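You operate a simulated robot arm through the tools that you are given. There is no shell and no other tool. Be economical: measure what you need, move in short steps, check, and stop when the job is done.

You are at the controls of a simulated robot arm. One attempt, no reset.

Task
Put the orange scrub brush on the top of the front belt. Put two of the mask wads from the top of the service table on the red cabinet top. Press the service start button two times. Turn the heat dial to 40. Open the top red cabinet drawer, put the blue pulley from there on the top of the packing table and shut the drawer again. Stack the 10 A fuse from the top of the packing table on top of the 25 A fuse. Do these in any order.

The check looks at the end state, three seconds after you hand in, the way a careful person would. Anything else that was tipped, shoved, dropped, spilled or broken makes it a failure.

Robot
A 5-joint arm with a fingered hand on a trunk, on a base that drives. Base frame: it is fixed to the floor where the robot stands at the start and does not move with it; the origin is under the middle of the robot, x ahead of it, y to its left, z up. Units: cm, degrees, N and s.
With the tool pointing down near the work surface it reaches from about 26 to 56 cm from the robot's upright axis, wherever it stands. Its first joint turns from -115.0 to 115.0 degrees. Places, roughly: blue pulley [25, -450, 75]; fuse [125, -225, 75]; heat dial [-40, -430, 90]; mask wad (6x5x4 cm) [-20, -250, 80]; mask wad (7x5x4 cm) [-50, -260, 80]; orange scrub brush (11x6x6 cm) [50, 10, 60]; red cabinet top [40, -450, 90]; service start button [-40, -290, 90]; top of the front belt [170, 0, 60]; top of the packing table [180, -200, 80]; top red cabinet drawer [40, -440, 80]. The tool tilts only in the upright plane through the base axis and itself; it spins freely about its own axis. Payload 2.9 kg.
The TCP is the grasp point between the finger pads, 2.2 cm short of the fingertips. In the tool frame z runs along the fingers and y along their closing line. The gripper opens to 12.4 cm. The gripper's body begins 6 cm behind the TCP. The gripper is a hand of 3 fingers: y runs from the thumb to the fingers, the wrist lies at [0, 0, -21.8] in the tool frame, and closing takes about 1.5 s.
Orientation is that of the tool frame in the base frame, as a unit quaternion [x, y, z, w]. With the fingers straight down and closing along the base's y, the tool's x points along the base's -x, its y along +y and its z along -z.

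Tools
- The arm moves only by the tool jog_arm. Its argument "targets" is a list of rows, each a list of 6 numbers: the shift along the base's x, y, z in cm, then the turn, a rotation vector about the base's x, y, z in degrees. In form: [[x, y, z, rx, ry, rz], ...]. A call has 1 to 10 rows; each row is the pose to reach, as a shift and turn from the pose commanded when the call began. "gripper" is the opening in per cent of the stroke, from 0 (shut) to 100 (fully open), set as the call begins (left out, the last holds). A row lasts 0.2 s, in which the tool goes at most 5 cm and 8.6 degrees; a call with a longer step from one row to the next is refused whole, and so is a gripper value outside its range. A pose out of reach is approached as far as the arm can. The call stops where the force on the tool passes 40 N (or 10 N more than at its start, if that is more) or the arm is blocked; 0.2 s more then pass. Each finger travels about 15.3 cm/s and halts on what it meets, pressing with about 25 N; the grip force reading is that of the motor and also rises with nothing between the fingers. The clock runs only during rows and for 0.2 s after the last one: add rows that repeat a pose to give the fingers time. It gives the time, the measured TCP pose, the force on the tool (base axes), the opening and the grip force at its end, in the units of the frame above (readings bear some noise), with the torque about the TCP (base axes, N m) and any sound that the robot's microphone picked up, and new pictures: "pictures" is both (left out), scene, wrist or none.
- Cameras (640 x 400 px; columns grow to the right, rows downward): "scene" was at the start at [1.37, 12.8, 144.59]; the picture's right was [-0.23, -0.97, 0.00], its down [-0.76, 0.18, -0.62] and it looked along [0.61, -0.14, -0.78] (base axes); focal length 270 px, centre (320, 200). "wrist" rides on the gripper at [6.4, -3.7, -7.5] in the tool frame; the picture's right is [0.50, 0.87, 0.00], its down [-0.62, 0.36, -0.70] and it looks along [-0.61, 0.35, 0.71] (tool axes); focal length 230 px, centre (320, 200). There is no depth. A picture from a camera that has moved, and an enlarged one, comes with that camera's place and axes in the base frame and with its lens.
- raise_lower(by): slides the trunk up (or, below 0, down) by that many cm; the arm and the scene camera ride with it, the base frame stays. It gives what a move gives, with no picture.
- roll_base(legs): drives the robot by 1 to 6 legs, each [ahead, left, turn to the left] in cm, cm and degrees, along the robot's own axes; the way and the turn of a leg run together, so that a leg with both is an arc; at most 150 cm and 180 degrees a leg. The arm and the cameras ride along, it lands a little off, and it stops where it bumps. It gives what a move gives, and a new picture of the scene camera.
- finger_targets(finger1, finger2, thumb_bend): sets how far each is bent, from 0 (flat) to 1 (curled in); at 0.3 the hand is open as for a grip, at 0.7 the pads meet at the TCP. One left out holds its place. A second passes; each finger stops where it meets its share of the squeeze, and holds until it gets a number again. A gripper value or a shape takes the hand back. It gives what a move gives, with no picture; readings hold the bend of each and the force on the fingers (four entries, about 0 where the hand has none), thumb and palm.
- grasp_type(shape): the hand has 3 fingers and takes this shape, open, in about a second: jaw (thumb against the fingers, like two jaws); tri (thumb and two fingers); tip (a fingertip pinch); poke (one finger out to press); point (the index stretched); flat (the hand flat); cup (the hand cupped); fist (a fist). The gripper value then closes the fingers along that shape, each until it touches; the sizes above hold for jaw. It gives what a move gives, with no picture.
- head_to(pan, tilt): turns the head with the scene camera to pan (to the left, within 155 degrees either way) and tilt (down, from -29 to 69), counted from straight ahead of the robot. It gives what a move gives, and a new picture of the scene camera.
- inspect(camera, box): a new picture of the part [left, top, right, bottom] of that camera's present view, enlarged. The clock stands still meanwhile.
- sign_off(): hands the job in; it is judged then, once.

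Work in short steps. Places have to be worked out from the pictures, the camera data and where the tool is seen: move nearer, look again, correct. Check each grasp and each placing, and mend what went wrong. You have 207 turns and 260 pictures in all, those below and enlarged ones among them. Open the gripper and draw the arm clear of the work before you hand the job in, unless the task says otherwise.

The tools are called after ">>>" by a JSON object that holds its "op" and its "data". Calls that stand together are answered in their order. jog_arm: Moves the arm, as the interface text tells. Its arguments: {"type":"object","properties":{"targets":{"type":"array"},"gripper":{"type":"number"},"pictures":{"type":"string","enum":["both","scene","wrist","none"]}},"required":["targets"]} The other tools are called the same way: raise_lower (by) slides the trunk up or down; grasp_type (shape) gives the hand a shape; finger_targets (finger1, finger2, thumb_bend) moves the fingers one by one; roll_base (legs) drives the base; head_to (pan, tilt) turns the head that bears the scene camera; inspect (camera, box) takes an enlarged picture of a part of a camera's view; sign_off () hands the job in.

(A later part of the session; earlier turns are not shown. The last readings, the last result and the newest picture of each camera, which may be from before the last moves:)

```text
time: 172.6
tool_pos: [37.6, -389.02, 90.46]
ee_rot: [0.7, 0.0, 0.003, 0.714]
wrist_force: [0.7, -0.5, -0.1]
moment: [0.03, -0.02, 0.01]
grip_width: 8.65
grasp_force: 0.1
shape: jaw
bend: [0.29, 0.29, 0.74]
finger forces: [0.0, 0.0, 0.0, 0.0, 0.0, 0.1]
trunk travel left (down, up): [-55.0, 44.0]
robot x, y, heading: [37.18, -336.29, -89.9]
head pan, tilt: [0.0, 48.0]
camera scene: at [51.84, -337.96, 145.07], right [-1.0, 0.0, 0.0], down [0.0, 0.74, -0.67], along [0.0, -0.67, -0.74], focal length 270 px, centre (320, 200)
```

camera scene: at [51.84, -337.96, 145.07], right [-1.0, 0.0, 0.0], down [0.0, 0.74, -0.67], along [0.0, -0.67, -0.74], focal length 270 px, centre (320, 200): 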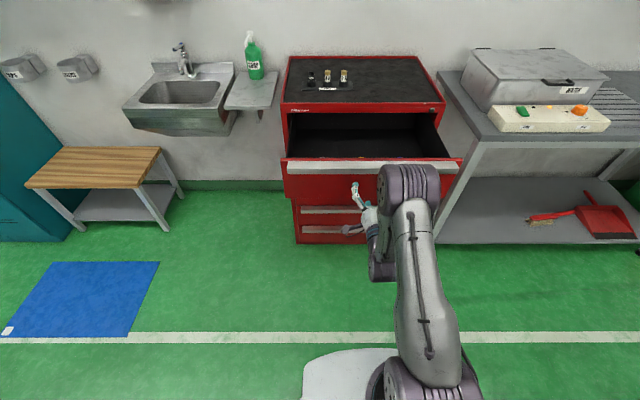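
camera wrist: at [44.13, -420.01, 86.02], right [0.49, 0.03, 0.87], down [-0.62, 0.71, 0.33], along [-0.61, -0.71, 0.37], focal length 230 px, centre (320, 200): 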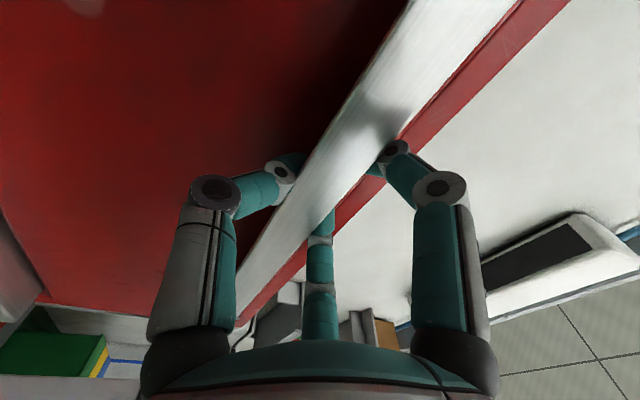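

Now raise and tilt the hand back down.

>>> {"op": "jog_arm", "data": {"targets": [[0, 0, 5, 0, 0, 0], [0, 0, 10, 0, 0, 0], [0, 0, 15, 0, 0, 0], [0, -2, 19, 0, 0, 0], [0, -2, 19, 8.5, 0, 0], [0, -2, 19, 17, 0, 0], [0, -1, 19, 25.5, 0, 0], [0, 0, 19, 34, 0, 0], [0, 1, 19, 42.5, 0, 0], [0, 2, 19, 51, 0, 0]], "pictures": "none"}}

>>> {"op": "jog_arm", "data": {"targets": [[0, 1, 0, 8, 0, 0], [0, 2, 0, 16, 0, 0], [0, 3, 0, 24, 0, 0], [0, 4, 0, 32, 0, 0], [0, 4, 0, 39, 0, 0]], "pictures": "none"}}

>>> {"op": "head_to", "data": {"pan": -15, "tilt": 48}}

```text
time: 174.8
tool_pos: [37.55, -387.14, 109.25]
ee_rot: [0.94, -0.003, 0.003, 0.342]
wrist_force: [-0.4, -0.2, 0.6]
moment: [-0.04, 0.0, 0.0]
grip_width: 8.67
grasp_force: 0.0
shape: jaw
bend: [0.29, 0.29, 0.74]
finger forces: [0.1, 0.0, 0.0, 0.0, 0.1, 0.0]
trunk travel left (down, up): [-55.0, 44.0]
robot x, y, heading: [37.45, -336.12, -90.2]
head pan, tilt: [0.0, 48.0]
```

```text
time: 176.0
tool_pos: [37.34, -383.1, 109.15]
ee_rot: [1.0, -0.003, 0.0, 0.007]
wrist_force: [0.5, 0.7, -1.5]
moment: [0.0, -0.05, 0.0]
grip_width: 8.66
grasp_force: 0.0
shape: jaw
bend: [0.29, 0.29, 0.74]
finger forces: [0.0, 0.0, 0.0, 0.0, 0.0, 0.0]
trunk travel left (down, up): [-55.0, 44.0]
robot x, y, heading: [37.31, -336.18, -90.0]
head pan, tilt: [0.0, 48.0]
```

```text
time: 176.7
tool_pos: [37.63, -383.03, 109.41]
ee_rot: [1.0, -0.003, 0.0, 0.009]
wrist_force: [-0.9, 0.5, 0.7]
moment: [0.01, -0.03, 0.01]
grip_width: 8.65
grasp_force: 0.0
shape: jaw
bend: [0.29, 0.29, 0.74]
finger forces: [0.1, 0.0, 0.0, 0.0, 0.0, 0.0]
trunk travel left (down, up): [-55.0, 44.0]
robot x, y, heading: [37.2, -336.07, -90.1]
head pan, tilt: [-15.0, 48.0]
camera scene: at [49.81, -337.86, 145.07], right [-0.97, 0.26, 0.0], down [0.19, 0.72, -0.67], along [-0.17, -0.65, -0.74], focal length 270 px, centre (320, 200)
```

scene: 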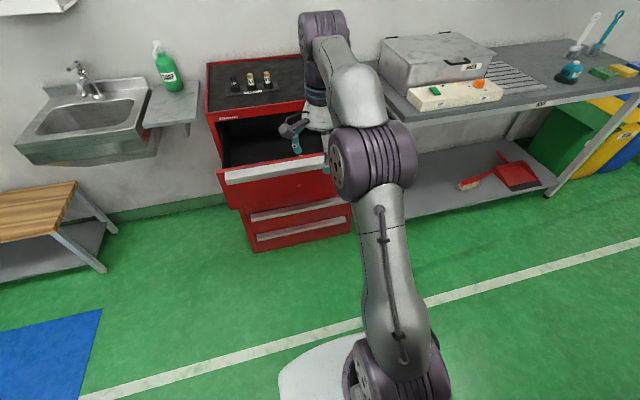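

I roll forward so the hand hangs over the open drawer, and look with the wrist camera.

>>> {"op": "roll_base", "data": {"legs": [[24, -8, 0]]}}

>>> {"op": "inspect", "data": {"camera": "wrist", "box": [0, 0, 640, 400]}}

```text
time: 178.6
tool_pos: [29.88, -407.62, 109.42]
ee_rot: [1.0, 0.0, 0.0, 0.009]
wrist_force: [0.0, -0.2, -0.1]
moment: [0.04, 0.01, 0.0]
grip_width: 8.65
grasp_force: 0.1
shape: jaw
bend: [0.29, 0.29, 0.74]
finger forces: [0.1, 0.0, 0.0, 0.1, 0.0, 0.1]
trunk travel left (down, up): [-55.0, 44.0]
robot x, y, heading: [29.18, -361.09, -89.6]
head pan, tilt: [-15.0, 48.0]
camera scene: at [41.91, -362.36, 145.07], right [-0.97, 0.25, 0.0], down [0.19, 0.72, -0.67], along [-0.17, -0.65, -0.74], focal length 270 px, centre (320, 200)
```

scene: 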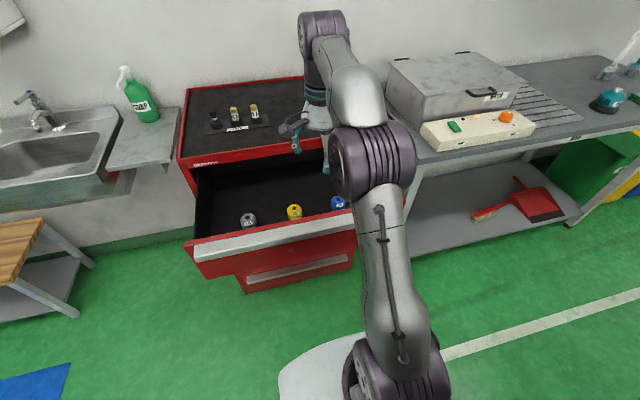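

```text
1.00 times, centred on (320, 200) of wrist (not enlarged: the box is as wide or as high as the picture)
camera zoom: at [36.39, -403.84, 116.69], right [0.5, -0.87, 0.02], down [-0.62, -0.34, 0.71], along [-0.61, -0.36, -0.71], focal length 230 px, centre (320, 200)
```

zoom: 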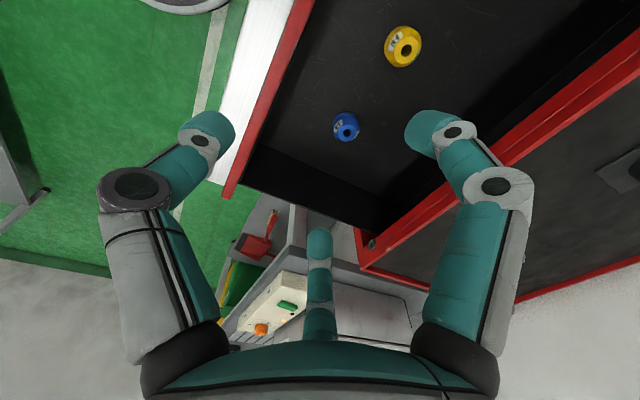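

Triangulated: blue pulley at ≈[20, -420], z≈75. I take the three-finger shape, move over it and down into the drawer part way.

>>> {"op": "grasp_type", "data": {"shape": "tri"}}

>>> {"op": "jog_arm", "data": {"targets": [[-3, -4, 0, 0, 0, 0], [-6, -8, 0, 0, 0, 0], [-9.8, -11, -3, 0, 0, 0], [-9.8, -12, -7, 0, 0, 0], [-9.8, -12, -11, 0, 0, 0], [-9.8, -12, -15, 0, 0, 0], [-9.8, -12, -19, 0, 0, 0], [-9.8, -12, -19, 0, 0, 0]], "gripper": 68}}

```text
time: 179.5
tool_pos: [29.96, -407.57, 109.22]
ee_rot: [1.0, 0.0, 0.0, 0.01]
wrist_force: [0.4, 0.7, 1.0]
moment: [-0.04, -0.01, 0.01]
grip_width: 12.39
grasp_force: 0.1
shape: tri
bend: [0.3, 0.3, 0.3]
finger forces: [0.0, 0.1, 0.0, 0.1, 0.1, 0.0]
trunk travel left (down, up): [-55.0, 44.0]
robot x, y, heading: [29.33, -360.85, -89.7]
head pan, tilt: [-15.0, 48.0]
```

```text
refused: row 3 steps farther than a row can; nothing moved
```

>>> {"op": "jog_arm", "data": {"targets": [[-3, -4, 0, 0, 0, 0], [-6, -8, 0, 0, 0, 0], [-9, -11, -2, 0, 0, 0], [-9.8, -12, -6, 0, 0, 0], [-9.8, -12, -10, 0, 0, 0], [-9.8, -12, -14, 0, 0, 0], [-9.8, -12, -18, 0, 0, 0], [-9.8, -12, -18, 0, 0, 0]], "gripper": 68}}

>>> {"op": "inspect", "data": {"camera": "wrist", "box": [240, 60, 400, 220]}}

```text
time: 181.3
tool_pos: [20.53, -417.38, 91.09]
ee_rot: [1.0, 0.0, -0.002, 0.009]
wrist_force: [-0.4, -0.3, 0.2]
moment: [0.04, 0.0, 0.04]
grip_width: 8.43
grasp_force: 0.1
shape: tri
bend: [0.29, 0.29, 0.72]
finger forces: [0.0, 0.1, 0.0, 0.0, 0.0, 0.1]
out of reach, approached as far as the arm can: row 1, 2, 3, 4, 5, 6, 7, 8
trunk travel left (down, up): [-55.0, 44.0]
robot x, y, heading: [29.44, -360.73, -89.6]
head pan, tilt: [-15.0, 48.0]
camera scene: at [41.94, -362.23, 145.07], right [-0.97, 0.25, 0.0], down [0.19, 0.72, -0.67], along [-0.17, -0.65, -0.74], focal length 270 px, centre (320, 200)
camera wrist: at [26.96, -413.65, 98.37], right [0.5, -0.87, 0.01], down [-0.61, -0.34, 0.71], along [-0.61, -0.36, -0.7], focal length 230 px, centre (320, 200)
```

scene: 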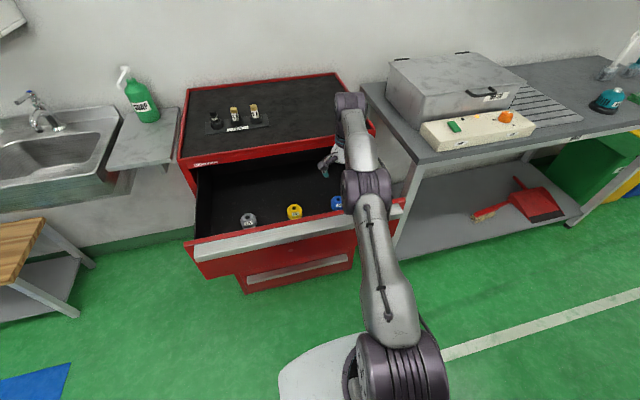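
wrist: 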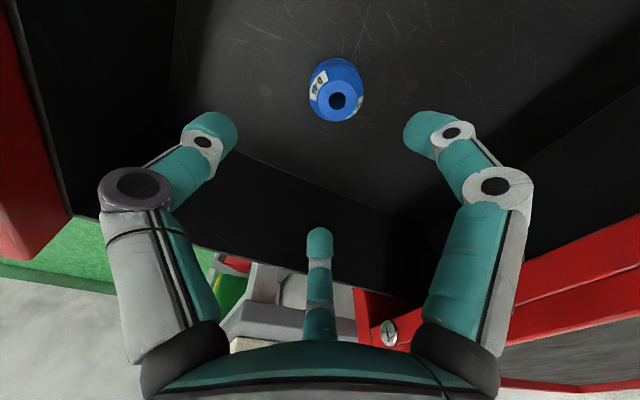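

```text
2.50 times, centred on (320, 140) of wrist
camera zoom: at [26.96, -413.65, 98.37], right [0.5, -0.87, 0.01], down [-0.61, -0.34, 0.71], along [-0.61, -0.36, -0.7], focal length 575 px, centre (320, 350)
```

zoom: 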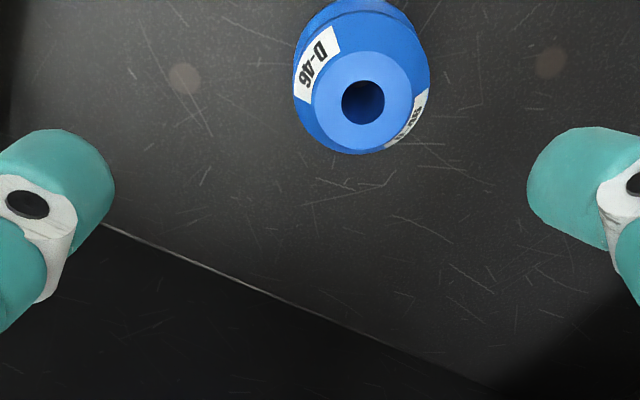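

Pulley refined to ≈[20.5, -419.4]; the arm is at its reach limit. I lift and draw back the hand, then move the base 7 cm closer and 8 cm to the right.

>>> {"op": "jog_arm", "data": {"targets": [[0, 0, 4, 0, 0, 0], [2, 2, 8, 0, 0, 0], [4, 4, 11, 0, 0, 0], [7, 7, 12, 0, 0, 0]], "pictures": "none"}}

>>> {"op": "roll_base", "data": {"legs": [[7, -8, 0]]}}

```text
time: 182.3
tool_pos: [27.45, -413.3, 103.24]
ee_rot: [1.0, 0.0, -0.001, 0.009]
wrist_force: [0.2, 0.4, -0.6]
moment: [-0.02, 0.01, 0.01]
grip_width: 8.47
grasp_force: 0.0
shape: tri
bend: [0.29, 0.29, 0.72]
finger forces: [0.0, 0.1, 0.0, 0.0, 0.0, 0.0]
out of reach, approached as far as the arm can: row 1, 2, 4
trunk travel left (down, up): [-55.0, 44.0]
robot x, y, heading: [29.58, -360.57, -90.0]
head pan, tilt: [-15.0, 48.0]
```

```text
time: 183.5
tool_pos: [19.02, -420.48, 103.22]
ee_rot: [1.0, 0.0, 0.0, 0.009]
wrist_force: [-0.7, 0.8, 0.6]
moment: [0.01, 0.02, -0.01]
grip_width: 8.43
grasp_force: 0.1
shape: tri
bend: [0.29, 0.29, 0.72]
finger forces: [0.0, 0.1, 0.1, 0.1, 0.0, 0.0]
trunk travel left (down, up): [-55.0, 44.0]
robot x, y, heading: [21.24, -367.67, -89.4]
head pan, tilt: [-15.0, 48.0]
camera scene: at [33.72, -369.4, 145.08], right [-0.97, 0.25, 0.0], down [0.19, 0.72, -0.67], along [-0.17, -0.65, -0.74], focal length 270 px, centre (320, 200)
```

scene: 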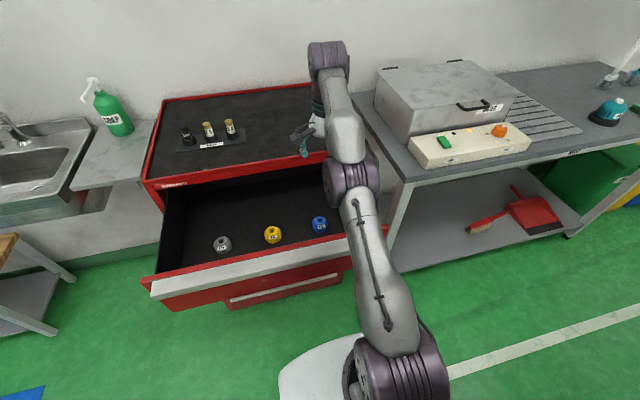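

Now within reach. I centre over the pulley and go down to z 86.

>>> {"op": "jog_arm", "data": {"targets": [[1.4, 1.1, -3, 0, 0, 0], [1.4, 1.1, -7, 0, 0, 0], [1.4, 1.1, -11, 0, 0, 0], [1.4, 1.1, -15, 0, 0, 0], [1.4, 1.1, -17, 0, 0, 0], [1.4, 1.1, -17, 0, 0, 0]]}}

>>> {"op": "inspect", "data": {"camera": "scene", "box": [260, 190, 372, 260]}}

```text
time: 184.9
tool_pos: [20.06, -420.37, 102.7]
ee_rot: [1.0, 0.0, 0.0, 0.005]
wrist_force: [0.0, -0.7, 0.0]
moment: [0.0, -0.02, 0.01]
grip_width: 8.41
grasp_force: 0.1
shape: tri
bend: [0.29, 0.29, 0.72]
finger forces: [0.1, 0.0, 0.1, 0.1, 0.0, 0.0]
out of reach, approached as far as the arm can: row 1, 2, 3, 4, 5, 6
trunk travel left (down, up): [-55.0, 44.0]
robot x, y, heading: [21.0, -367.82, -89.6]
head pan, tilt: [-15.0, 48.0]
camera scene: at [33.84, -369.3, 145.07], right [-0.97, 0.25, 0.0], down [0.19, 0.72, -0.67], along [-0.17, -0.65, -0.74], focal length 270 px, centre (320, 200)
camera wrist: at [26.57, -416.72, 110.25], right [0.5, -0.87, 0.01], down [-0.62, -0.35, 0.71], along [-0.61, -0.36, -0.71], focal length 230 px, centre (320, 200)
```

scene: 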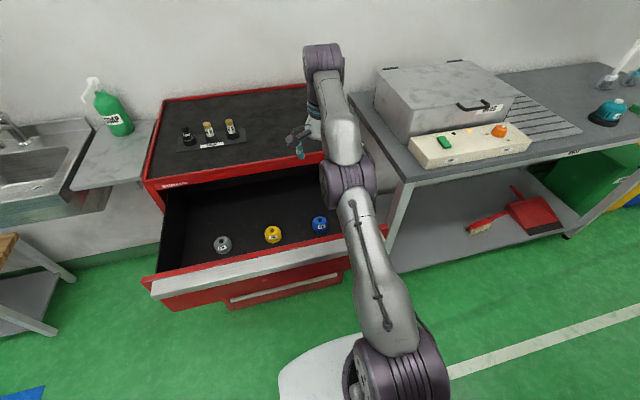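
wrist: 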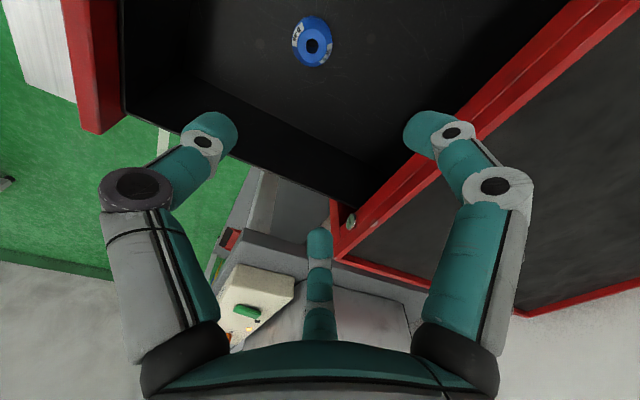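

```text
5.71 times, centred on (316, 225) of scene
camera zoom: at [33.84, -369.3, 145.07], right [-0.97, 0.25, 0.0], down [0.19, 0.72, -0.67], along [-0.17, -0.65, -0.74], focal length 1541 px, centre (343, 57)
```

zoom: 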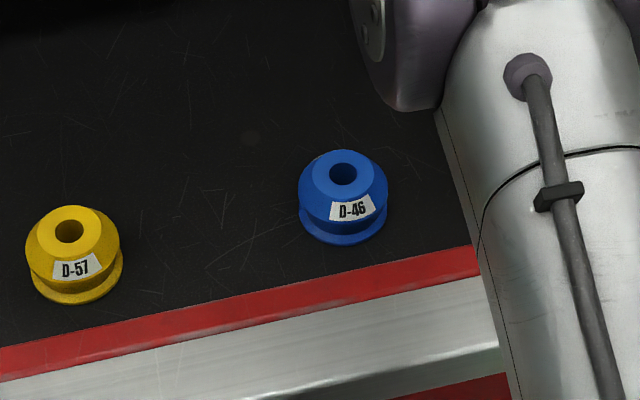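

The arm is stretched straight here (limit of its reach at this height). I try bending it first: inward and down.

>>> {"op": "jog_arm", "data": {"targets": [[0, 3, -2, 0, 0, 0], [0, 5, -5, 0, 0, 0], [0, 5, -9, 0, 0, 0]], "pictures": "none"}}

```text
time: 185.7
tool_pos: [20.18, -420.38, 102.89]
ee_rot: [1.0, -0.001, 0.0, 0.006]
wrist_force: [-0.3, 0.6, -0.3]
moment: [0.0, -0.02, 0.02]
grip_width: 8.43
grasp_force: 0.1
shape: tri
bend: [0.29, 0.29, 0.72]
finger forces: [0.1, 0.1, 0.1, 0.0, 0.0, 0.0]
out of reach, approached as far as the arm can: row 1, 2, 3
trunk travel left (down, up): [-55.0, 44.0]
robot x, y, heading: [21.47, -367.95, -89.9]
head pan, tilt: [-15.0, 48.0]
```

I try to break out of the stretched pose by tilting the fingers outward, which pulls the wrist inward.

>>> {"op": "jog_arm", "data": {"targets": [[0, 0, 0, -6, 0, 0], [0, 0, 0, -12, 0, 0], [0, 0, 0, -18, 0, 0], [0, 0, 0, -24, 0, 0], [0, 0, 0, -30, 0, 0]], "pictures": "none"}}

```text
time: 186.9
tool_pos: [20.53, -415.02, 122.48]
ee_rot: [0.975, -0.001, -0.004, 0.224]
wrist_force: [-0.2, 0.6, -0.2]
moment: [-0.01, 0.0, 0.01]
grip_width: 8.46
grasp_force: 0.1
shape: tri
bend: [0.29, 0.29, 0.72]
finger forces: [0.1, 0.0, 0.0, 0.1, 0.0, 0.0]
out of reach, approached as far as the arm can: row 1, 2, 3, 4, 5
trunk travel left (down, up): [-55.0, 44.0]
robot x, y, heading: [21.64, -367.86, -89.4]
head pan, tilt: [-15.0, 48.0]
```

It swung up instead of bending. I command the earlier comfortable pose (closer in, hand down) in small steps.

>>> {"op": "jog_arm", "data": {"targets": [[0, 2, -2, 5, 0, 0], [0, 4, -4, 10, 0, 0], [0, 6, -6, 15, 0, 0], [0, 8, -8, 20, 0, 0], [0, 9, -10, 26, 0, 0], [0, 9, -12, 26, 0, 0], [0, 9, -14, 26, 0, 0]], "pictures": "scene"}}

```text
time: 188.5
tool_pos: [20.72, -405.84, 108.37]
ee_rot: [1.0, -0.001, 0.001, -0.003]
wrist_force: [1.0, -0.5, 0.6]
moment: [-0.01, 0.0, -0.01]
grip_width: 8.47
grasp_force: 0.0
shape: tri
bend: [0.29, 0.29, 0.72]
finger forces: [0.0, 0.0, 0.1, 0.0, 0.1, 0.0]
out of reach, approached as far as the arm can: row 1
trunk travel left (down, up): [-55.0, 44.0]
robot x, y, heading: [21.62, -367.87, -89.8]
head pan, tilt: [-15.0, 48.0]
camera scene: at [33.84, -369.34, 145.07], right [-0.97, 0.25, 0.0], down [0.19, 0.72, -0.67], along [-0.17, -0.65, -0.74], focal length 270 px, centre (320, 200)
```

scene: 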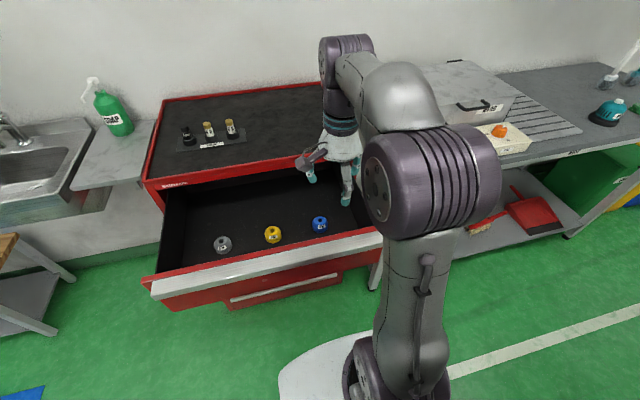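

Elbow is bent properly again. Now outward and down over the pulley ([20.5, -419.6]).

>>> {"op": "jog_arm", "data": {"targets": [[-0.2, -2, -4, 0, 0, 0], [-0.2, -5, -7, 0, 0, 0], [-0.2, -8, -10, 0, 0, 0], [-0.2, -11, -13, 0, 0, 0], [-0.2, -13.7, -16, 0, 0, 0], [-0.2, -13.7, -20, 0, 0, 0], [-0.2, -13.7, -23, 0, 0, 0], [-0.2, -13.7, -23, 0, 0, 0]]}}

```text
time: 190.3
tool_pos: [20.15, -419.63, 85.31]
ee_rot: [1.0, -0.001, 0.0, -0.003]
wrist_force: [-0.2, -0.5, 0.3]
moment: [-0.01, 0.04, -0.01]
grip_width: 8.45
grasp_force: 0.1
shape: tri
bend: [0.29, 0.29, 0.72]
finger forces: [0.0, 0.1, 0.0, 0.0, 0.0, 0.0]
trunk travel left (down, up): [-55.0, 44.0]
robot x, y, heading: [21.22, -367.56, -89.8]
head pan, tilt: [-15.0, 48.0]
camera scene: at [33.84, -369.27, 145.07], right [-0.97, 0.25, 0.0], down [0.19, 0.72, -0.67], along [-0.17, -0.65, -0.74], focal length 270 px, centre (320, 200)
camera wrist: at [26.78, -416.01, 92.79], right [0.5, -0.87, -0.01], down [-0.62, -0.36, 0.7], along [-0.61, -0.35, -0.71], focal length 230 px, centre (320, 200)
```

scene: 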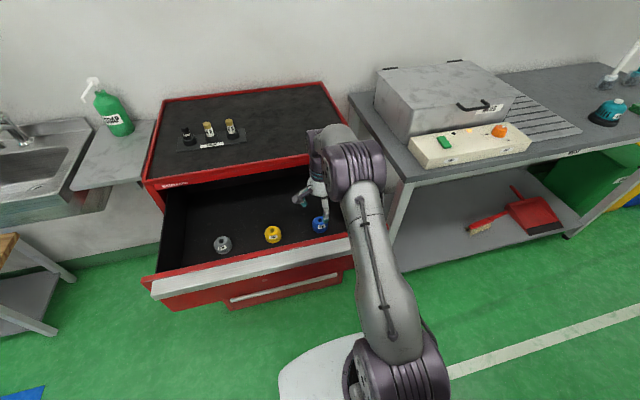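
wrist: 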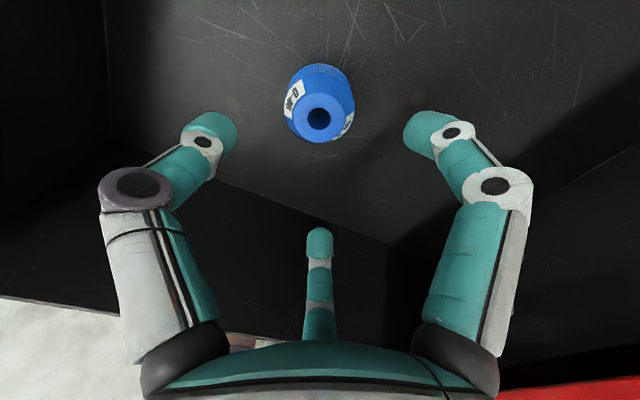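

Centred to about 0.5 cm. I go down 6.5 cm with a small correction and check.

>>> {"op": "jog_arm", "data": {"targets": [[0.5, 0.2, -3, 0, 0, 0], [0.5, 0.2, -5, 0, 0, 0], [0.5, 0.2, -6.5, 0, 0, 0], [0.5, 0.2, -6.5, 0, 0, 0]]}}

>>> {"op": "inspect", "data": {"camera": "scene", "box": [276, 195, 356, 245]}}

```text
time: 191.3
tool_pos: [20.82, -419.45, 78.87]
ee_rot: [1.0, -0.001, 0.0, -0.002]
wrist_force: [-0.2, 1.1, -0.1]
moment: [0.0, -0.01, -0.03]
grip_width: 8.48
grasp_force: 0.0
shape: tri
bend: [0.29, 0.29, 0.72]
finger forces: [0.0, 0.0, 0.1, 0.0, 0.0, 0.0]
trunk travel left (down, up): [-55.0, 44.0]
robot x, y, heading: [21.42, -367.82, -89.9]
head pan, tilt: [-15.0, 48.0]
camera scene: at [33.84, -369.28, 145.07], right [-0.97, 0.25, 0.0], down [0.19, 0.72, -0.67], along [-0.17, -0.65, -0.74], focal length 270 px, centre (320, 200)
camera wrist: at [27.38, -415.95, 86.29], right [0.5, -0.87, -0.01], down [-0.62, -0.36, 0.7], along [-0.61, -0.35, -0.71], focal length 230 px, centre (320, 200)
```

scene: 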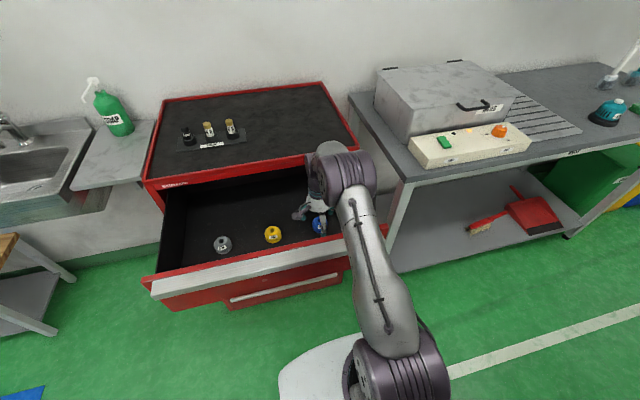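
wrist: 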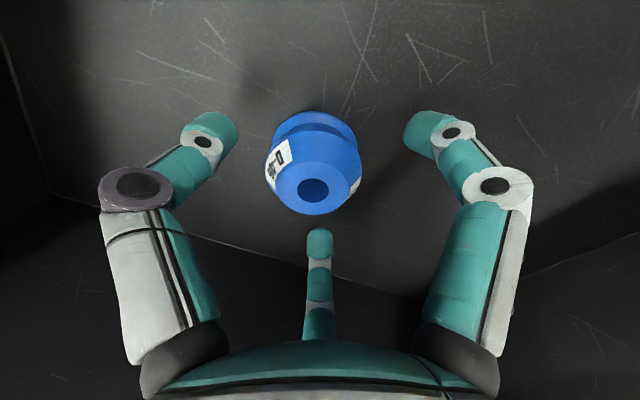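

```text
8.00 times, centred on (316, 220) of scene
camera zoom: at [33.84, -369.28, 145.07], right [-0.97, 0.25, 0.0], down [0.19, 0.72, -0.67], along [-0.17, -0.65, -0.74], focal length 2157 px, centre (352, 40)
```

zoom: 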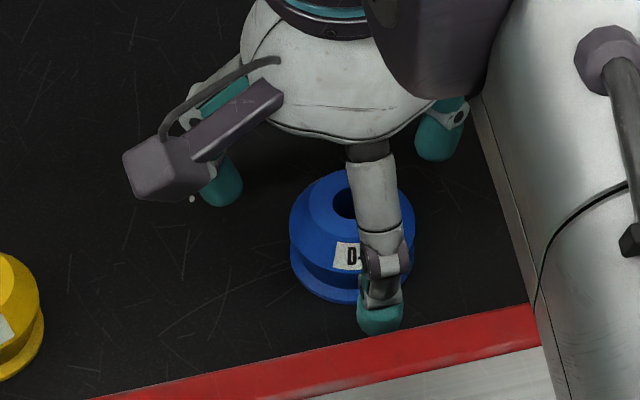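

Well centred. Down 1 cm more and close.

>>> {"op": "jog_arm", "data": {"targets": [[0.1, 0.1, -0.5, 0, 0, 0], [0.1, 0.1, -1.1, 0, 0, 0], [0.1, 0.1, -1.1, 0, 0, 0]], "pictures": "none"}}

>>> {"op": "jog_arm", "data": {"targets": [[0, 0, 0, 0, 0, 0], [0, 0, 0, 0, 0, 0], [0, 0, 0, 0, 0, 0], [0, 0, 0, 0, 0, 0], [0, 0, 0, 0, 0, 0], [0, 0, 0, 0, 0, 0]], "gripper": 15}}

```text
time: 192.1
tool_pos: [21.05, -419.48, 77.85]
ee_rot: [1.0, -0.001, 0.001, -0.003]
wrist_force: [0.6, 0.3, -0.1]
moment: [0.01, 0.01, 0.02]
grip_width: 8.46
grasp_force: 0.1
shape: tri
bend: [0.29, 0.29, 0.72]
finger forces: [0.0, 0.0, 0.0, 0.0, 0.0, 0.0]
trunk travel left (down, up): [-55.0, 44.0]
robot x, y, heading: [21.7, -368.09, -89.9]
head pan, tilt: [-15.0, 48.0]
```

```text
time: 193.5
tool_pos: [21.11, -419.41, 77.78]
ee_rot: [1.0, 0.0, 0.0, -0.003]
wrist_force: [0.4, 0.6, -2.1]
moment: [0.0, -0.01, 0.04]
grip_width: 4.26
grasp_force: 25.2
shape: tri
bend: [0.77, 0.77, 0.7]
finger forces: [21.6, 22.9, 0.0, 0.0, 22.9, 0.0]
trunk travel left (down, up): [-55.0, 44.0]
robot x, y, heading: [21.57, -367.55, -89.9]
head pan, tilt: [-15.0, 48.0]
camera scene: at [33.84, -369.31, 145.07], right [-0.97, 0.25, 0.0], down [0.19, 0.72, -0.67], along [-0.17, -0.65, -0.74], focal length 270 px, centre (320, 200)
camera wrist: at [27.54, -415.85, 85.24], right [0.5, -0.87, -0.01], down [-0.62, -0.36, 0.7], along [-0.61, -0.35, -0.71], focal length 230 px, centre (320, 200)
```

scene: 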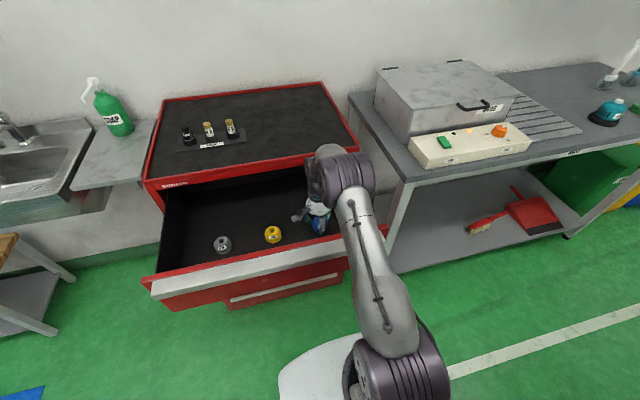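
wrist: 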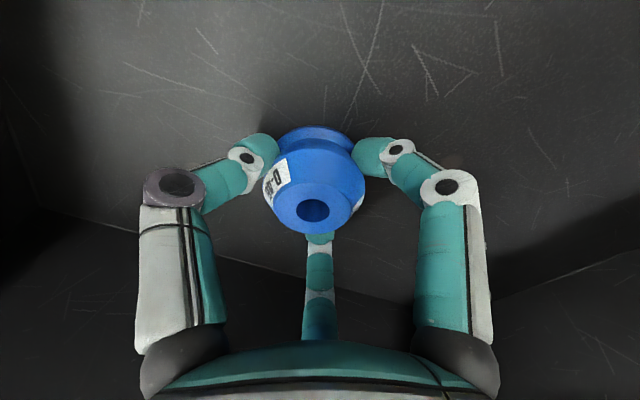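

Firm grip. I lift out of the drawer and draw in.

>>> {"op": "jog_arm", "data": {"targets": [[0, 0, 4, 0, 0, 0], [0, 0, 8, 0, 0, 0], [0, 0, 12, 0, 0, 0], [0, 0, 16, 0, 0, 0], [0, 1, 20, 0, 0, 0], [0, 3, 24, 0, 0, 0], [0, 6, 27, 0, 0, 0], [0, 10, 29, 0, 0, 0], [0, 12, 30, 0, 0, 0]]}}

```text
time: 195.5
tool_pos: [21.08, -407.17, 107.69]
ee_rot: [1.0, -0.001, 0.0, -0.003]
wrist_force: [-0.4, -0.3, -1.8]
moment: [0.01, -0.02, -0.01]
grip_width: 4.27
grasp_force: 24.1
shape: tri
bend: [0.77, 0.77, 0.7]
finger forces: [21.5, 23.9, 0.0, 0.0, 23.2, 0.2]
trunk travel left (down, up): [-55.0, 44.0]
robot x, y, heading: [21.29, -367.82, -89.3]
head pan, tilt: [-15.0, 48.0]
camera scene: at [33.84, -369.27, 145.07], right [-0.97, 0.25, 0.0], down [0.19, 0.72, -0.67], along [-0.17, -0.65, -0.74], focal length 270 px, centre (320, 200)
camera wrist: at [27.47, -403.61, 115.2], right [0.5, -0.87, -0.01], down [-0.62, -0.36, 0.7], along [-0.61, -0.35, -0.71], focal length 230 px, centre (320, 200)
```

scene: 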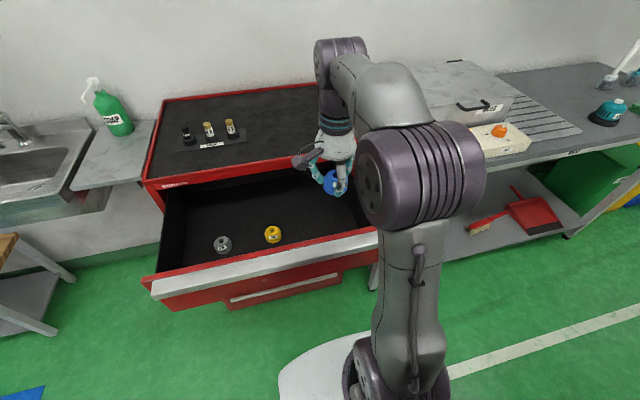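
wrist: 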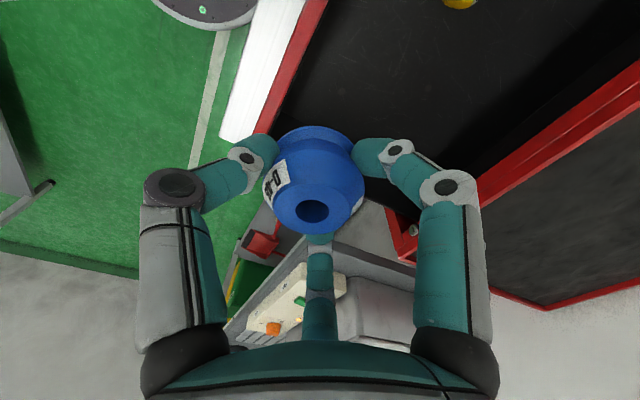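

Now to the packing table: back out, cross over, turn left to face +y behind the table.

>>> {"op": "roll_base", "data": {"legs": [[-35, 0, 0], [0, 60, 0], [0, 0, 90], [0, 0, 90], [0, -40, 0]]}}

>>> {"op": "head_to", "data": {"pan": 0, "tilt": 42}}

```text
time: 210.5
tool_pos: [122.2, -293.34, 107.65]
ee_rot: [0.007, 1.0, -0.004, 0.0]
wrist_force: [0.3, -0.6, 0.2]
moment: [-0.01, -0.01, 0.02]
grip_width: 4.21
grasp_force: 25.4
shape: tri
bend: [0.77, 0.77, 0.7]
finger forces: [21.5, 23.3, 0.0, 0.0, 22.5, 0.0]
trunk travel left (down, up): [-55.0, 44.0]
robot x, y, heading: [121.13, -332.76, 89.6]
head pan, tilt: [-15.0, 48.0]
camera scene: at [108.99, -331.02, 145.08], right [0.96, -0.26, 0.0], down [-0.2, -0.72, -0.67], along [0.18, 0.65, -0.74], focal length 270 px, centre (320, 200)
```

scene: 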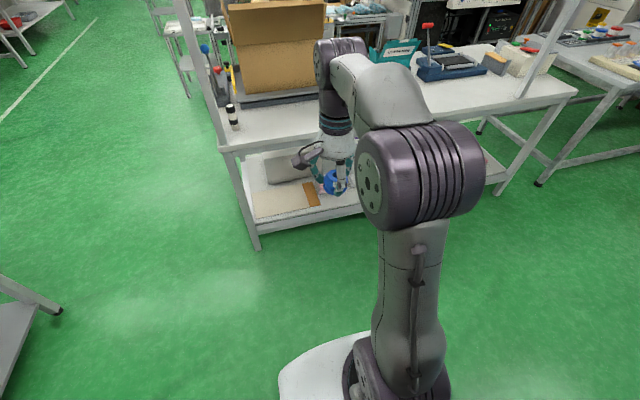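

```text
time: 211.2
tool_pos: [122.12, -293.46, 107.68]
ee_rot: [0.005, 1.0, -0.003, 0.0]
wrist_force: [0.1, 0.4, 0.1]
moment: [0.02, -0.02, 0.02]
grip_width: 4.21
grasp_force: 25.3
shape: tri
bend: [0.77, 0.77, 0.7]
finger forces: [21.5, 23.4, 0.0, 0.1, 22.5, 0.0]
trunk travel left (down, up): [-55.0, 44.0]
robot x, y, heading: [121.18, -333.0, 89.8]
head pan, tilt: [0.0, 42.0]
camera scene: at [106.88, -330.26, 145.92], right [1.0, -0.01, 0.0], down [0.0, -0.67, -0.74], along [0.01, 0.74, -0.67], focal length 270 px, centre (320, 200)
```

scene: 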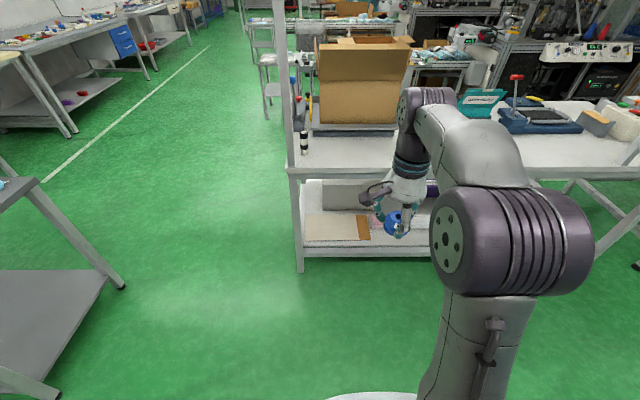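

I lower the hand to z≈98 to pass under the shelf, then roll forward.

>>> {"op": "jog_arm", "data": {"targets": [[0, 0, -4, 0, 0, 0], [0, 0, -8, 0, 0, 0], [0, 0, -10, 0, 0, 0]], "pictures": "none"}}

>>> {"op": "roll_base", "data": {"legs": [[57, 0, 0]]}}

>>> {"op": "head_to", "data": {"pan": 0, "tilt": 52}}

```text
time: 212.0
tool_pos: [122.26, -293.31, 97.7]
ee_rot: [0.007, 1.0, -0.002, 0.0]
wrist_force: [0.6, 0.9, -0.1]
moment: [-0.02, 0.04, 0.04]
grip_width: 4.2
grasp_force: 25.3
shape: tri
bend: [0.77, 0.77, 0.7]
finger forces: [21.4, 23.8, 0.0, 0.0, 22.7, 0.0]
trunk travel left (down, up): [-55.0, 44.0]
robot x, y, heading: [121.35, -332.82, 89.6]
head pan, tilt: [0.0, 42.0]
```

```text
time: 215.3
tool_pos: [122.68, -235.53, 97.66]
ee_rot: [0.007, 1.0, -0.004, 0.0]
wrist_force: [-0.6, -0.1, -0.5]
moment: [0.01, 0.01, 0.01]
grip_width: 4.23
grasp_force: 25.2
shape: tri
bend: [0.77, 0.77, 0.7]
finger forces: [21.4, 23.7, 0.0, 0.0, 22.8, 0.0]
trunk travel left (down, up): [-55.0, 44.0]
robot x, y, heading: [121.74, -275.03, 89.4]
head pan, tilt: [0.0, 42.0]
camera scene: at [107.28, -272.36, 145.92], right [1.0, -0.01, 0.0], down [-0.01, -0.67, -0.74], along [0.01, 0.74, -0.67], focal length 270 px, centre (320, 200)
```

scene: 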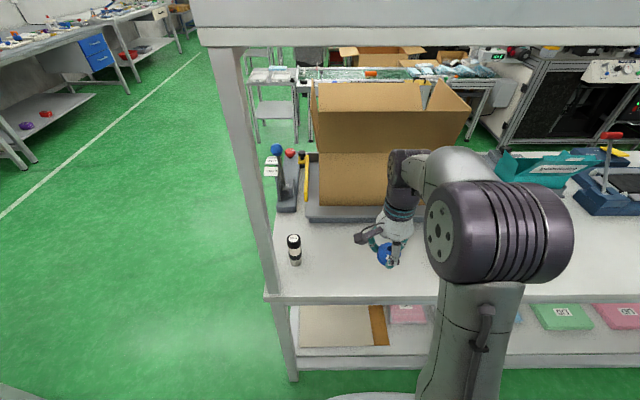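

```text
time: 216.0
tool_pos: [122.6, -235.59, 97.78]
ee_rot: [0.008, 1.0, -0.003, 0.0]
wrist_force: [0.1, 0.6, -0.5]
moment: [-0.02, -0.04, 0.03]
grip_width: 4.24
grasp_force: 25.4
shape: tri
bend: [0.77, 0.77, 0.7]
finger forces: [21.4, 23.7, 0.1, 0.0, 22.8, 0.0]
trunk travel left (down, up): [-55.0, 44.0]
robot x, y, heading: [121.55, -274.62, 89.2]
head pan, tilt: [0.0, 52.0]
camera scene: at [107.27, -273.27, 144.54], right [1.0, -0.01, 0.0], down [-0.01, -0.79, -0.62], along [0.0, 0.62, -0.79], focal length 270 px, centre (320, 200)
```

scene: 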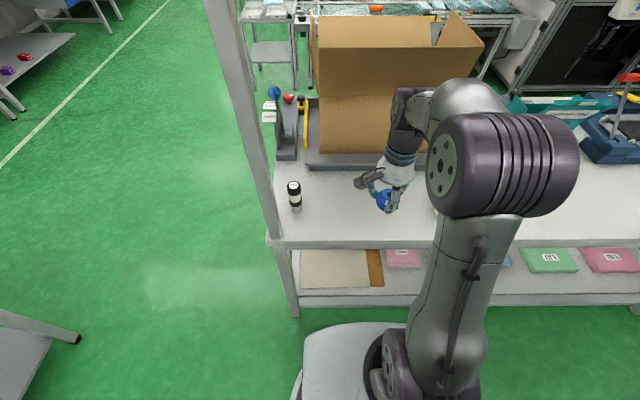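

I extend over the table at x≈122, y≈-224.5 and lower to z 88.

>>> {"op": "jog_arm", "data": {"targets": [[0, 4, 0, 0, 0, 0], [0, 8, 0, 0, 0, 0], [0, 11, 0, 0, 0, 0], [0, 11, -4, 0, 0, 0], [0, 11, -8, 0, 0, 0], [0, 11, -10, 0, 0, 0]]}}

>>> {"op": "inspect", "data": {"camera": "scene", "box": [290, 150, 434, 240]}}

```text
time: 217.4
tool_pos: [122.61, -224.54, 87.84]
ee_rot: [0.007, 1.0, -0.004, 0.0]
wrist_force: [-0.1, 0.5, -1.0]
moment: [0.06, 0.0, 0.05]
grip_width: 4.17
grasp_force: 24.8
shape: tri
bend: [0.77, 0.77, 0.7]
finger forces: [21.3, 24.0, 0.0, 0.1, 22.8, 0.0]
trunk travel left (down, up): [-55.0, 44.0]
robot x, y, heading: [122.06, -274.94, 89.2]
head pan, tilt: [0.0, 52.0]
camera scene: at [107.27, -273.27, 144.53], right [1.0, -0.01, 0.0], down [-0.01, -0.79, -0.62], along [0.0, 0.62, -0.79], focal length 270 px, centre (320, 200)
camera wrist: at [116.25, -228.28, 95.27], right [-0.49, 0.87, -0.01], down [0.62, 0.35, 0.7], along [0.61, 0.34, -0.71], focal length 230 px, centre (320, 200)
```

scene: 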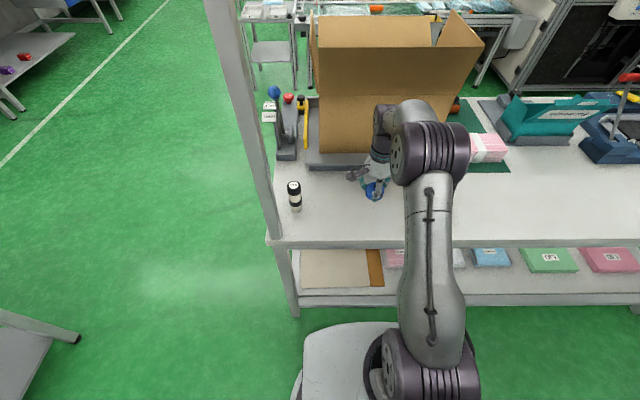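
wrist: 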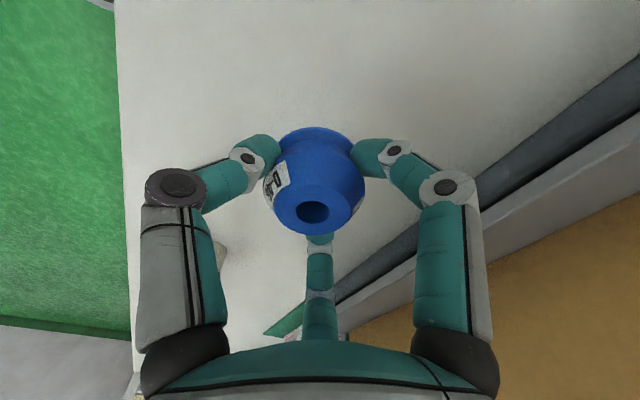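

```text
4.44 times, centred on (362, 195) of scene
camera zoom: at [107.27, -273.27, 144.53], right [1.0, -0.01, 0.0], down [-0.01, -0.79, -0.62], along [0.0, 0.62, -0.79], focal length 1198 px, centre (133, 222)
```

zoom: 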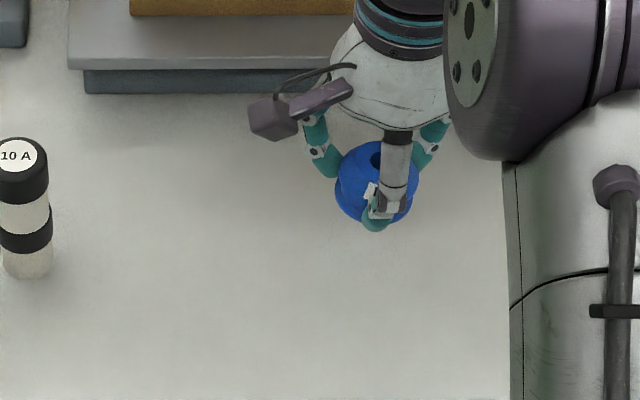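

Clear spot. I lower in small steps until touch.

>>> {"op": "jog_arm", "data": {"targets": [[0, 0, -0.8, 0, 0, 0], [0, 0, -1.6, 0, 0, 0], [0, 0, -2.2, 0, 0, 0], [0, 0, -2.6, 0, 0, 0]], "pictures": "wrist"}}

```text
time: 218.4
tool_pos: [122.69, -224.65, 85.13]
ee_rot: [0.007, 1.0, -0.003, 0.0]
wrist_force: [-0.7, 0.4, -0.6]
moment: [0.0, 0.0, 0.0]
grip_width: 4.21
grasp_force: 25.5
shape: tri
bend: [0.77, 0.77, 0.7]
finger forces: [21.3, 24.0, 0.0, 0.1, 22.8, 0.1]
trunk travel left (down, up): [-55.0, 44.0]
robot x, y, heading: [121.72, -274.93, 89.6]
head pan, tilt: [0.0, 52.0]
camera wrist: at [116.21, -228.21, 92.65], right [-0.49, 0.87, -0.01], down [0.62, 0.35, 0.7], along [0.61, 0.34, -0.71], focal length 230 px, centre (320, 200)
```

wrist: 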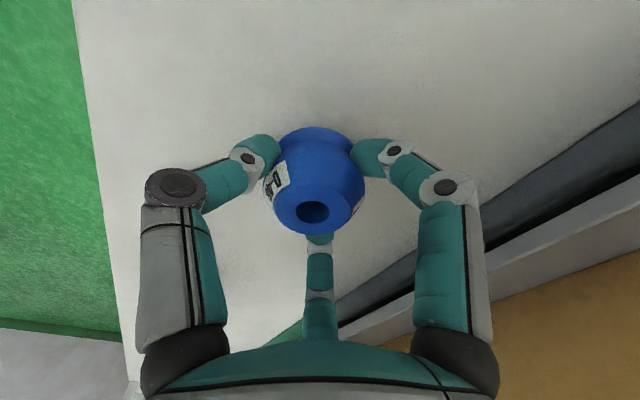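

>>> {"op": "jog_arm", "data": {"targets": [[0, 0, -0.2, 0, 0, 0], [0, 0, -0.4, 0, 0, 0], [0, 0, -0.6, 0, 0, 0], [0, 0, -0.8, 0, 0, 0], [0, 0, -1.0, 0, 0, 0]], "pictures": "wrist"}}

```text
time: 219.6
tool_pos: [122.57, -224.54, 84.24]
ee_rot: [0.007, 1.0, -0.003, 0.0]
wrist_force: [0.0, 0.3, -1.0]
moment: [-0.01, -0.03, 0.03]
grip_width: 4.23
grasp_force: 25.4
shape: tri
bend: [0.77, 0.77, 0.7]
finger forces: [21.3, 24.0, 0.0, 0.0, 22.9, 0.1]
trunk travel left (down, up): [-55.0, 44.0]
robot x, y, heading: [121.66, -275.08, 89.6]
head pan, tilt: [0.0, 52.0]
camera wrist: at [116.24, -228.16, 91.67], right [-0.49, 0.87, -0.01], down [0.62, 0.35, 0.7], along [0.61, 0.34, -0.71], focal length 230 px, centre (320, 200)
```

wrist: 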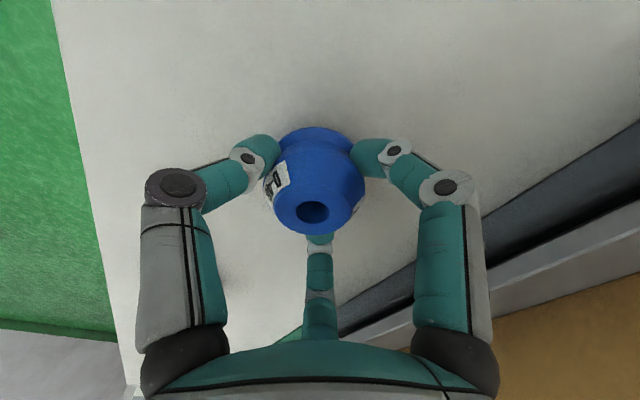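

Still no touch; continue.

>>> {"op": "jog_arm", "data": {"targets": [[0, 0, -0.2, 0, 0, 0], [0, 0, -0.4, 0, 0, 0], [0, 0, -0.6, 0, 0, 0], [0, 0, -0.8, 0, 0, 0], [0, 0, -1.0, 0, 0, 0]], "pictures": "wrist"}}

```text
time: 220.8
tool_pos: [122.71, -224.63, 83.16]
ee_rot: [0.007, 1.0, -0.003, 0.001]
wrist_force: [0.1, -0.2, -0.9]
moment: [0.02, 0.0, 0.01]
grip_width: 4.22
grasp_force: 25.1
shape: tri
bend: [0.77, 0.77, 0.7]
finger forces: [21.2, 24.1, 0.0, 0.0, 22.9, 0.1]
trunk travel left (down, up): [-55.0, 44.0]
robot x, y, heading: [122.06, -274.9, 89.5]
head pan, tilt: [0.0, 52.0]
camera wrist: at [116.28, -228.23, 90.67], right [-0.49, 0.87, -0.01], down [0.62, 0.35, 0.7], along [0.61, 0.34, -0.71], focal length 230 px, centre (320, 200)
```

wrist: 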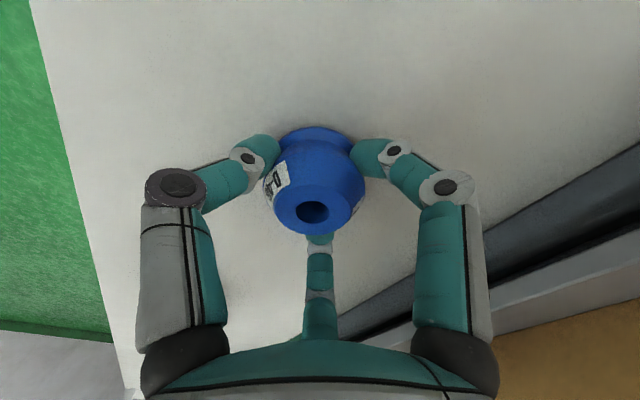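

>>> {"op": "jog_arm", "data": {"targets": [[0, 0, -0.2, 0, 0, 0], [0, 0, -0.4, 0, 0, 0], [0, 0, -0.6, 0, 0, 0], [0, 0, -0.8, 0, 0, 0], [0, 0, -1.0, 0, 0, 0]], "pictures": "wrist"}}

```text
time: 222.1
tool_pos: [122.62, -224.56, 82.69]
ee_rot: [0.008, 1.0, 0.003, 0.0]
wrist_force: [0.0, -4.0, 26.0]
moment: [-0.24, -0.11, -0.01]
grip_width: 4.49
grasp_force: 24.8
shape: tri
bend: [0.78, 0.78, 0.71]
finger forces: [25.0, 26.7, 0.1, 0.0, 29.7, 0.1]
trunk travel left (down, up): [-55.0, 44.0]
robot x, y, heading: [121.63, -274.7, 89.6]
head pan, tilt: [0.0, 52.0]
stopped in row 5: the force on the tool passed its limit at 42 N (the readings are from after the stop); the commanded pose is now the measured one
camera wrist: at [116.23, -228.3, 90.11], right [-0.49, 0.87, 0.01], down [0.62, 0.34, 0.7], along [0.61, 0.35, -0.71], focal length 230 px, centre (320, 200)
```

wrist: 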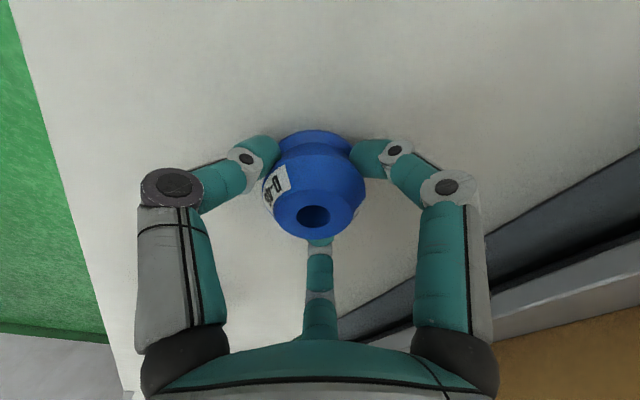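

Touched the table at 82.7. I ease up and open to 68%, then lift.

>>> {"op": "jog_arm", "data": {"targets": [[0, 0, 0.3, 0, 0, 0], [0, 0, 0.3, 0, 0, 0]], "pictures": "none"}}

>>> {"op": "jog_arm", "data": {"targets": [[0, 0, 0, 0, 0, 0], [0, 0, 0, 0, 0, 0], [0, 0, 0, 0, 0, 0], [0, 0, 0, 0, 0, 0], [0, 0, 2, 0, 0, 0], [0, 0, 6, 0, 0, 0], [0, 0, 10, 0, 0, 0], [0, 0, 12, 0, 0, 0]], "gripper": 68}}

```text
time: 222.7
tool_pos: [122.58, -224.45, 82.87]
ee_rot: [0.006, 1.0, 0.001, 0.0]
wrist_force: [1.5, -4.6, 14.6]
moment: [-0.21, -0.09, -0.04]
grip_width: 4.48
grasp_force: 25.1
shape: tri
bend: [0.78, 0.78, 0.69]
finger forces: [24.0, 26.2, 0.1, 0.1, 28.5, 0.0]
trunk travel left (down, up): [-55.0, 44.0]
robot x, y, heading: [121.57, -275.05, 89.5]
head pan, tilt: [0.0, 52.0]
```

```text
time: 224.5
tool_pos: [122.67, -224.51, 94.67]
ee_rot: [0.007, 1.0, 0.001, -0.001]
wrist_force: [0.1, -0.5, 0.4]
moment: [-0.01, -0.02, -0.03]
grip_width: 8.38
grasp_force: 0.0
shape: tri
bend: [0.29, 0.29, 0.72]
finger forces: [0.0, 0.0, 0.0, 0.0, 0.0, 0.1]
trunk travel left (down, up): [-55.0, 44.0]
robot x, y, heading: [121.56, -275.06, 89.7]
head pan, tilt: [0.0, 52.0]
camera scene: at [107.27, -273.29, 144.53], right [1.0, -0.01, 0.0], down [-0.01, -0.79, -0.62], along [0.0, 0.62, -0.79], focal length 270 px, centre (320, 200)
camera wrist: at [116.25, -228.19, 102.12], right [-0.49, 0.87, 0.0], down [0.62, 0.35, 0.7], along [0.61, 0.34, -0.71], focal length 230 px, centre (320, 200)
```

scene: 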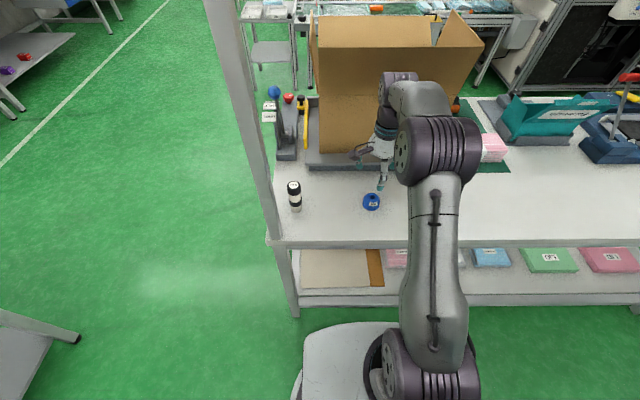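
wrist: 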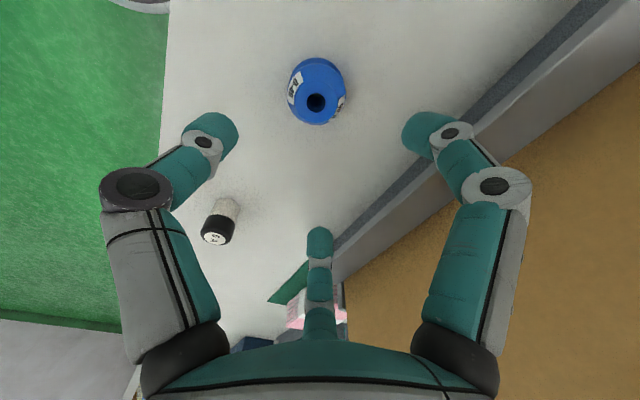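

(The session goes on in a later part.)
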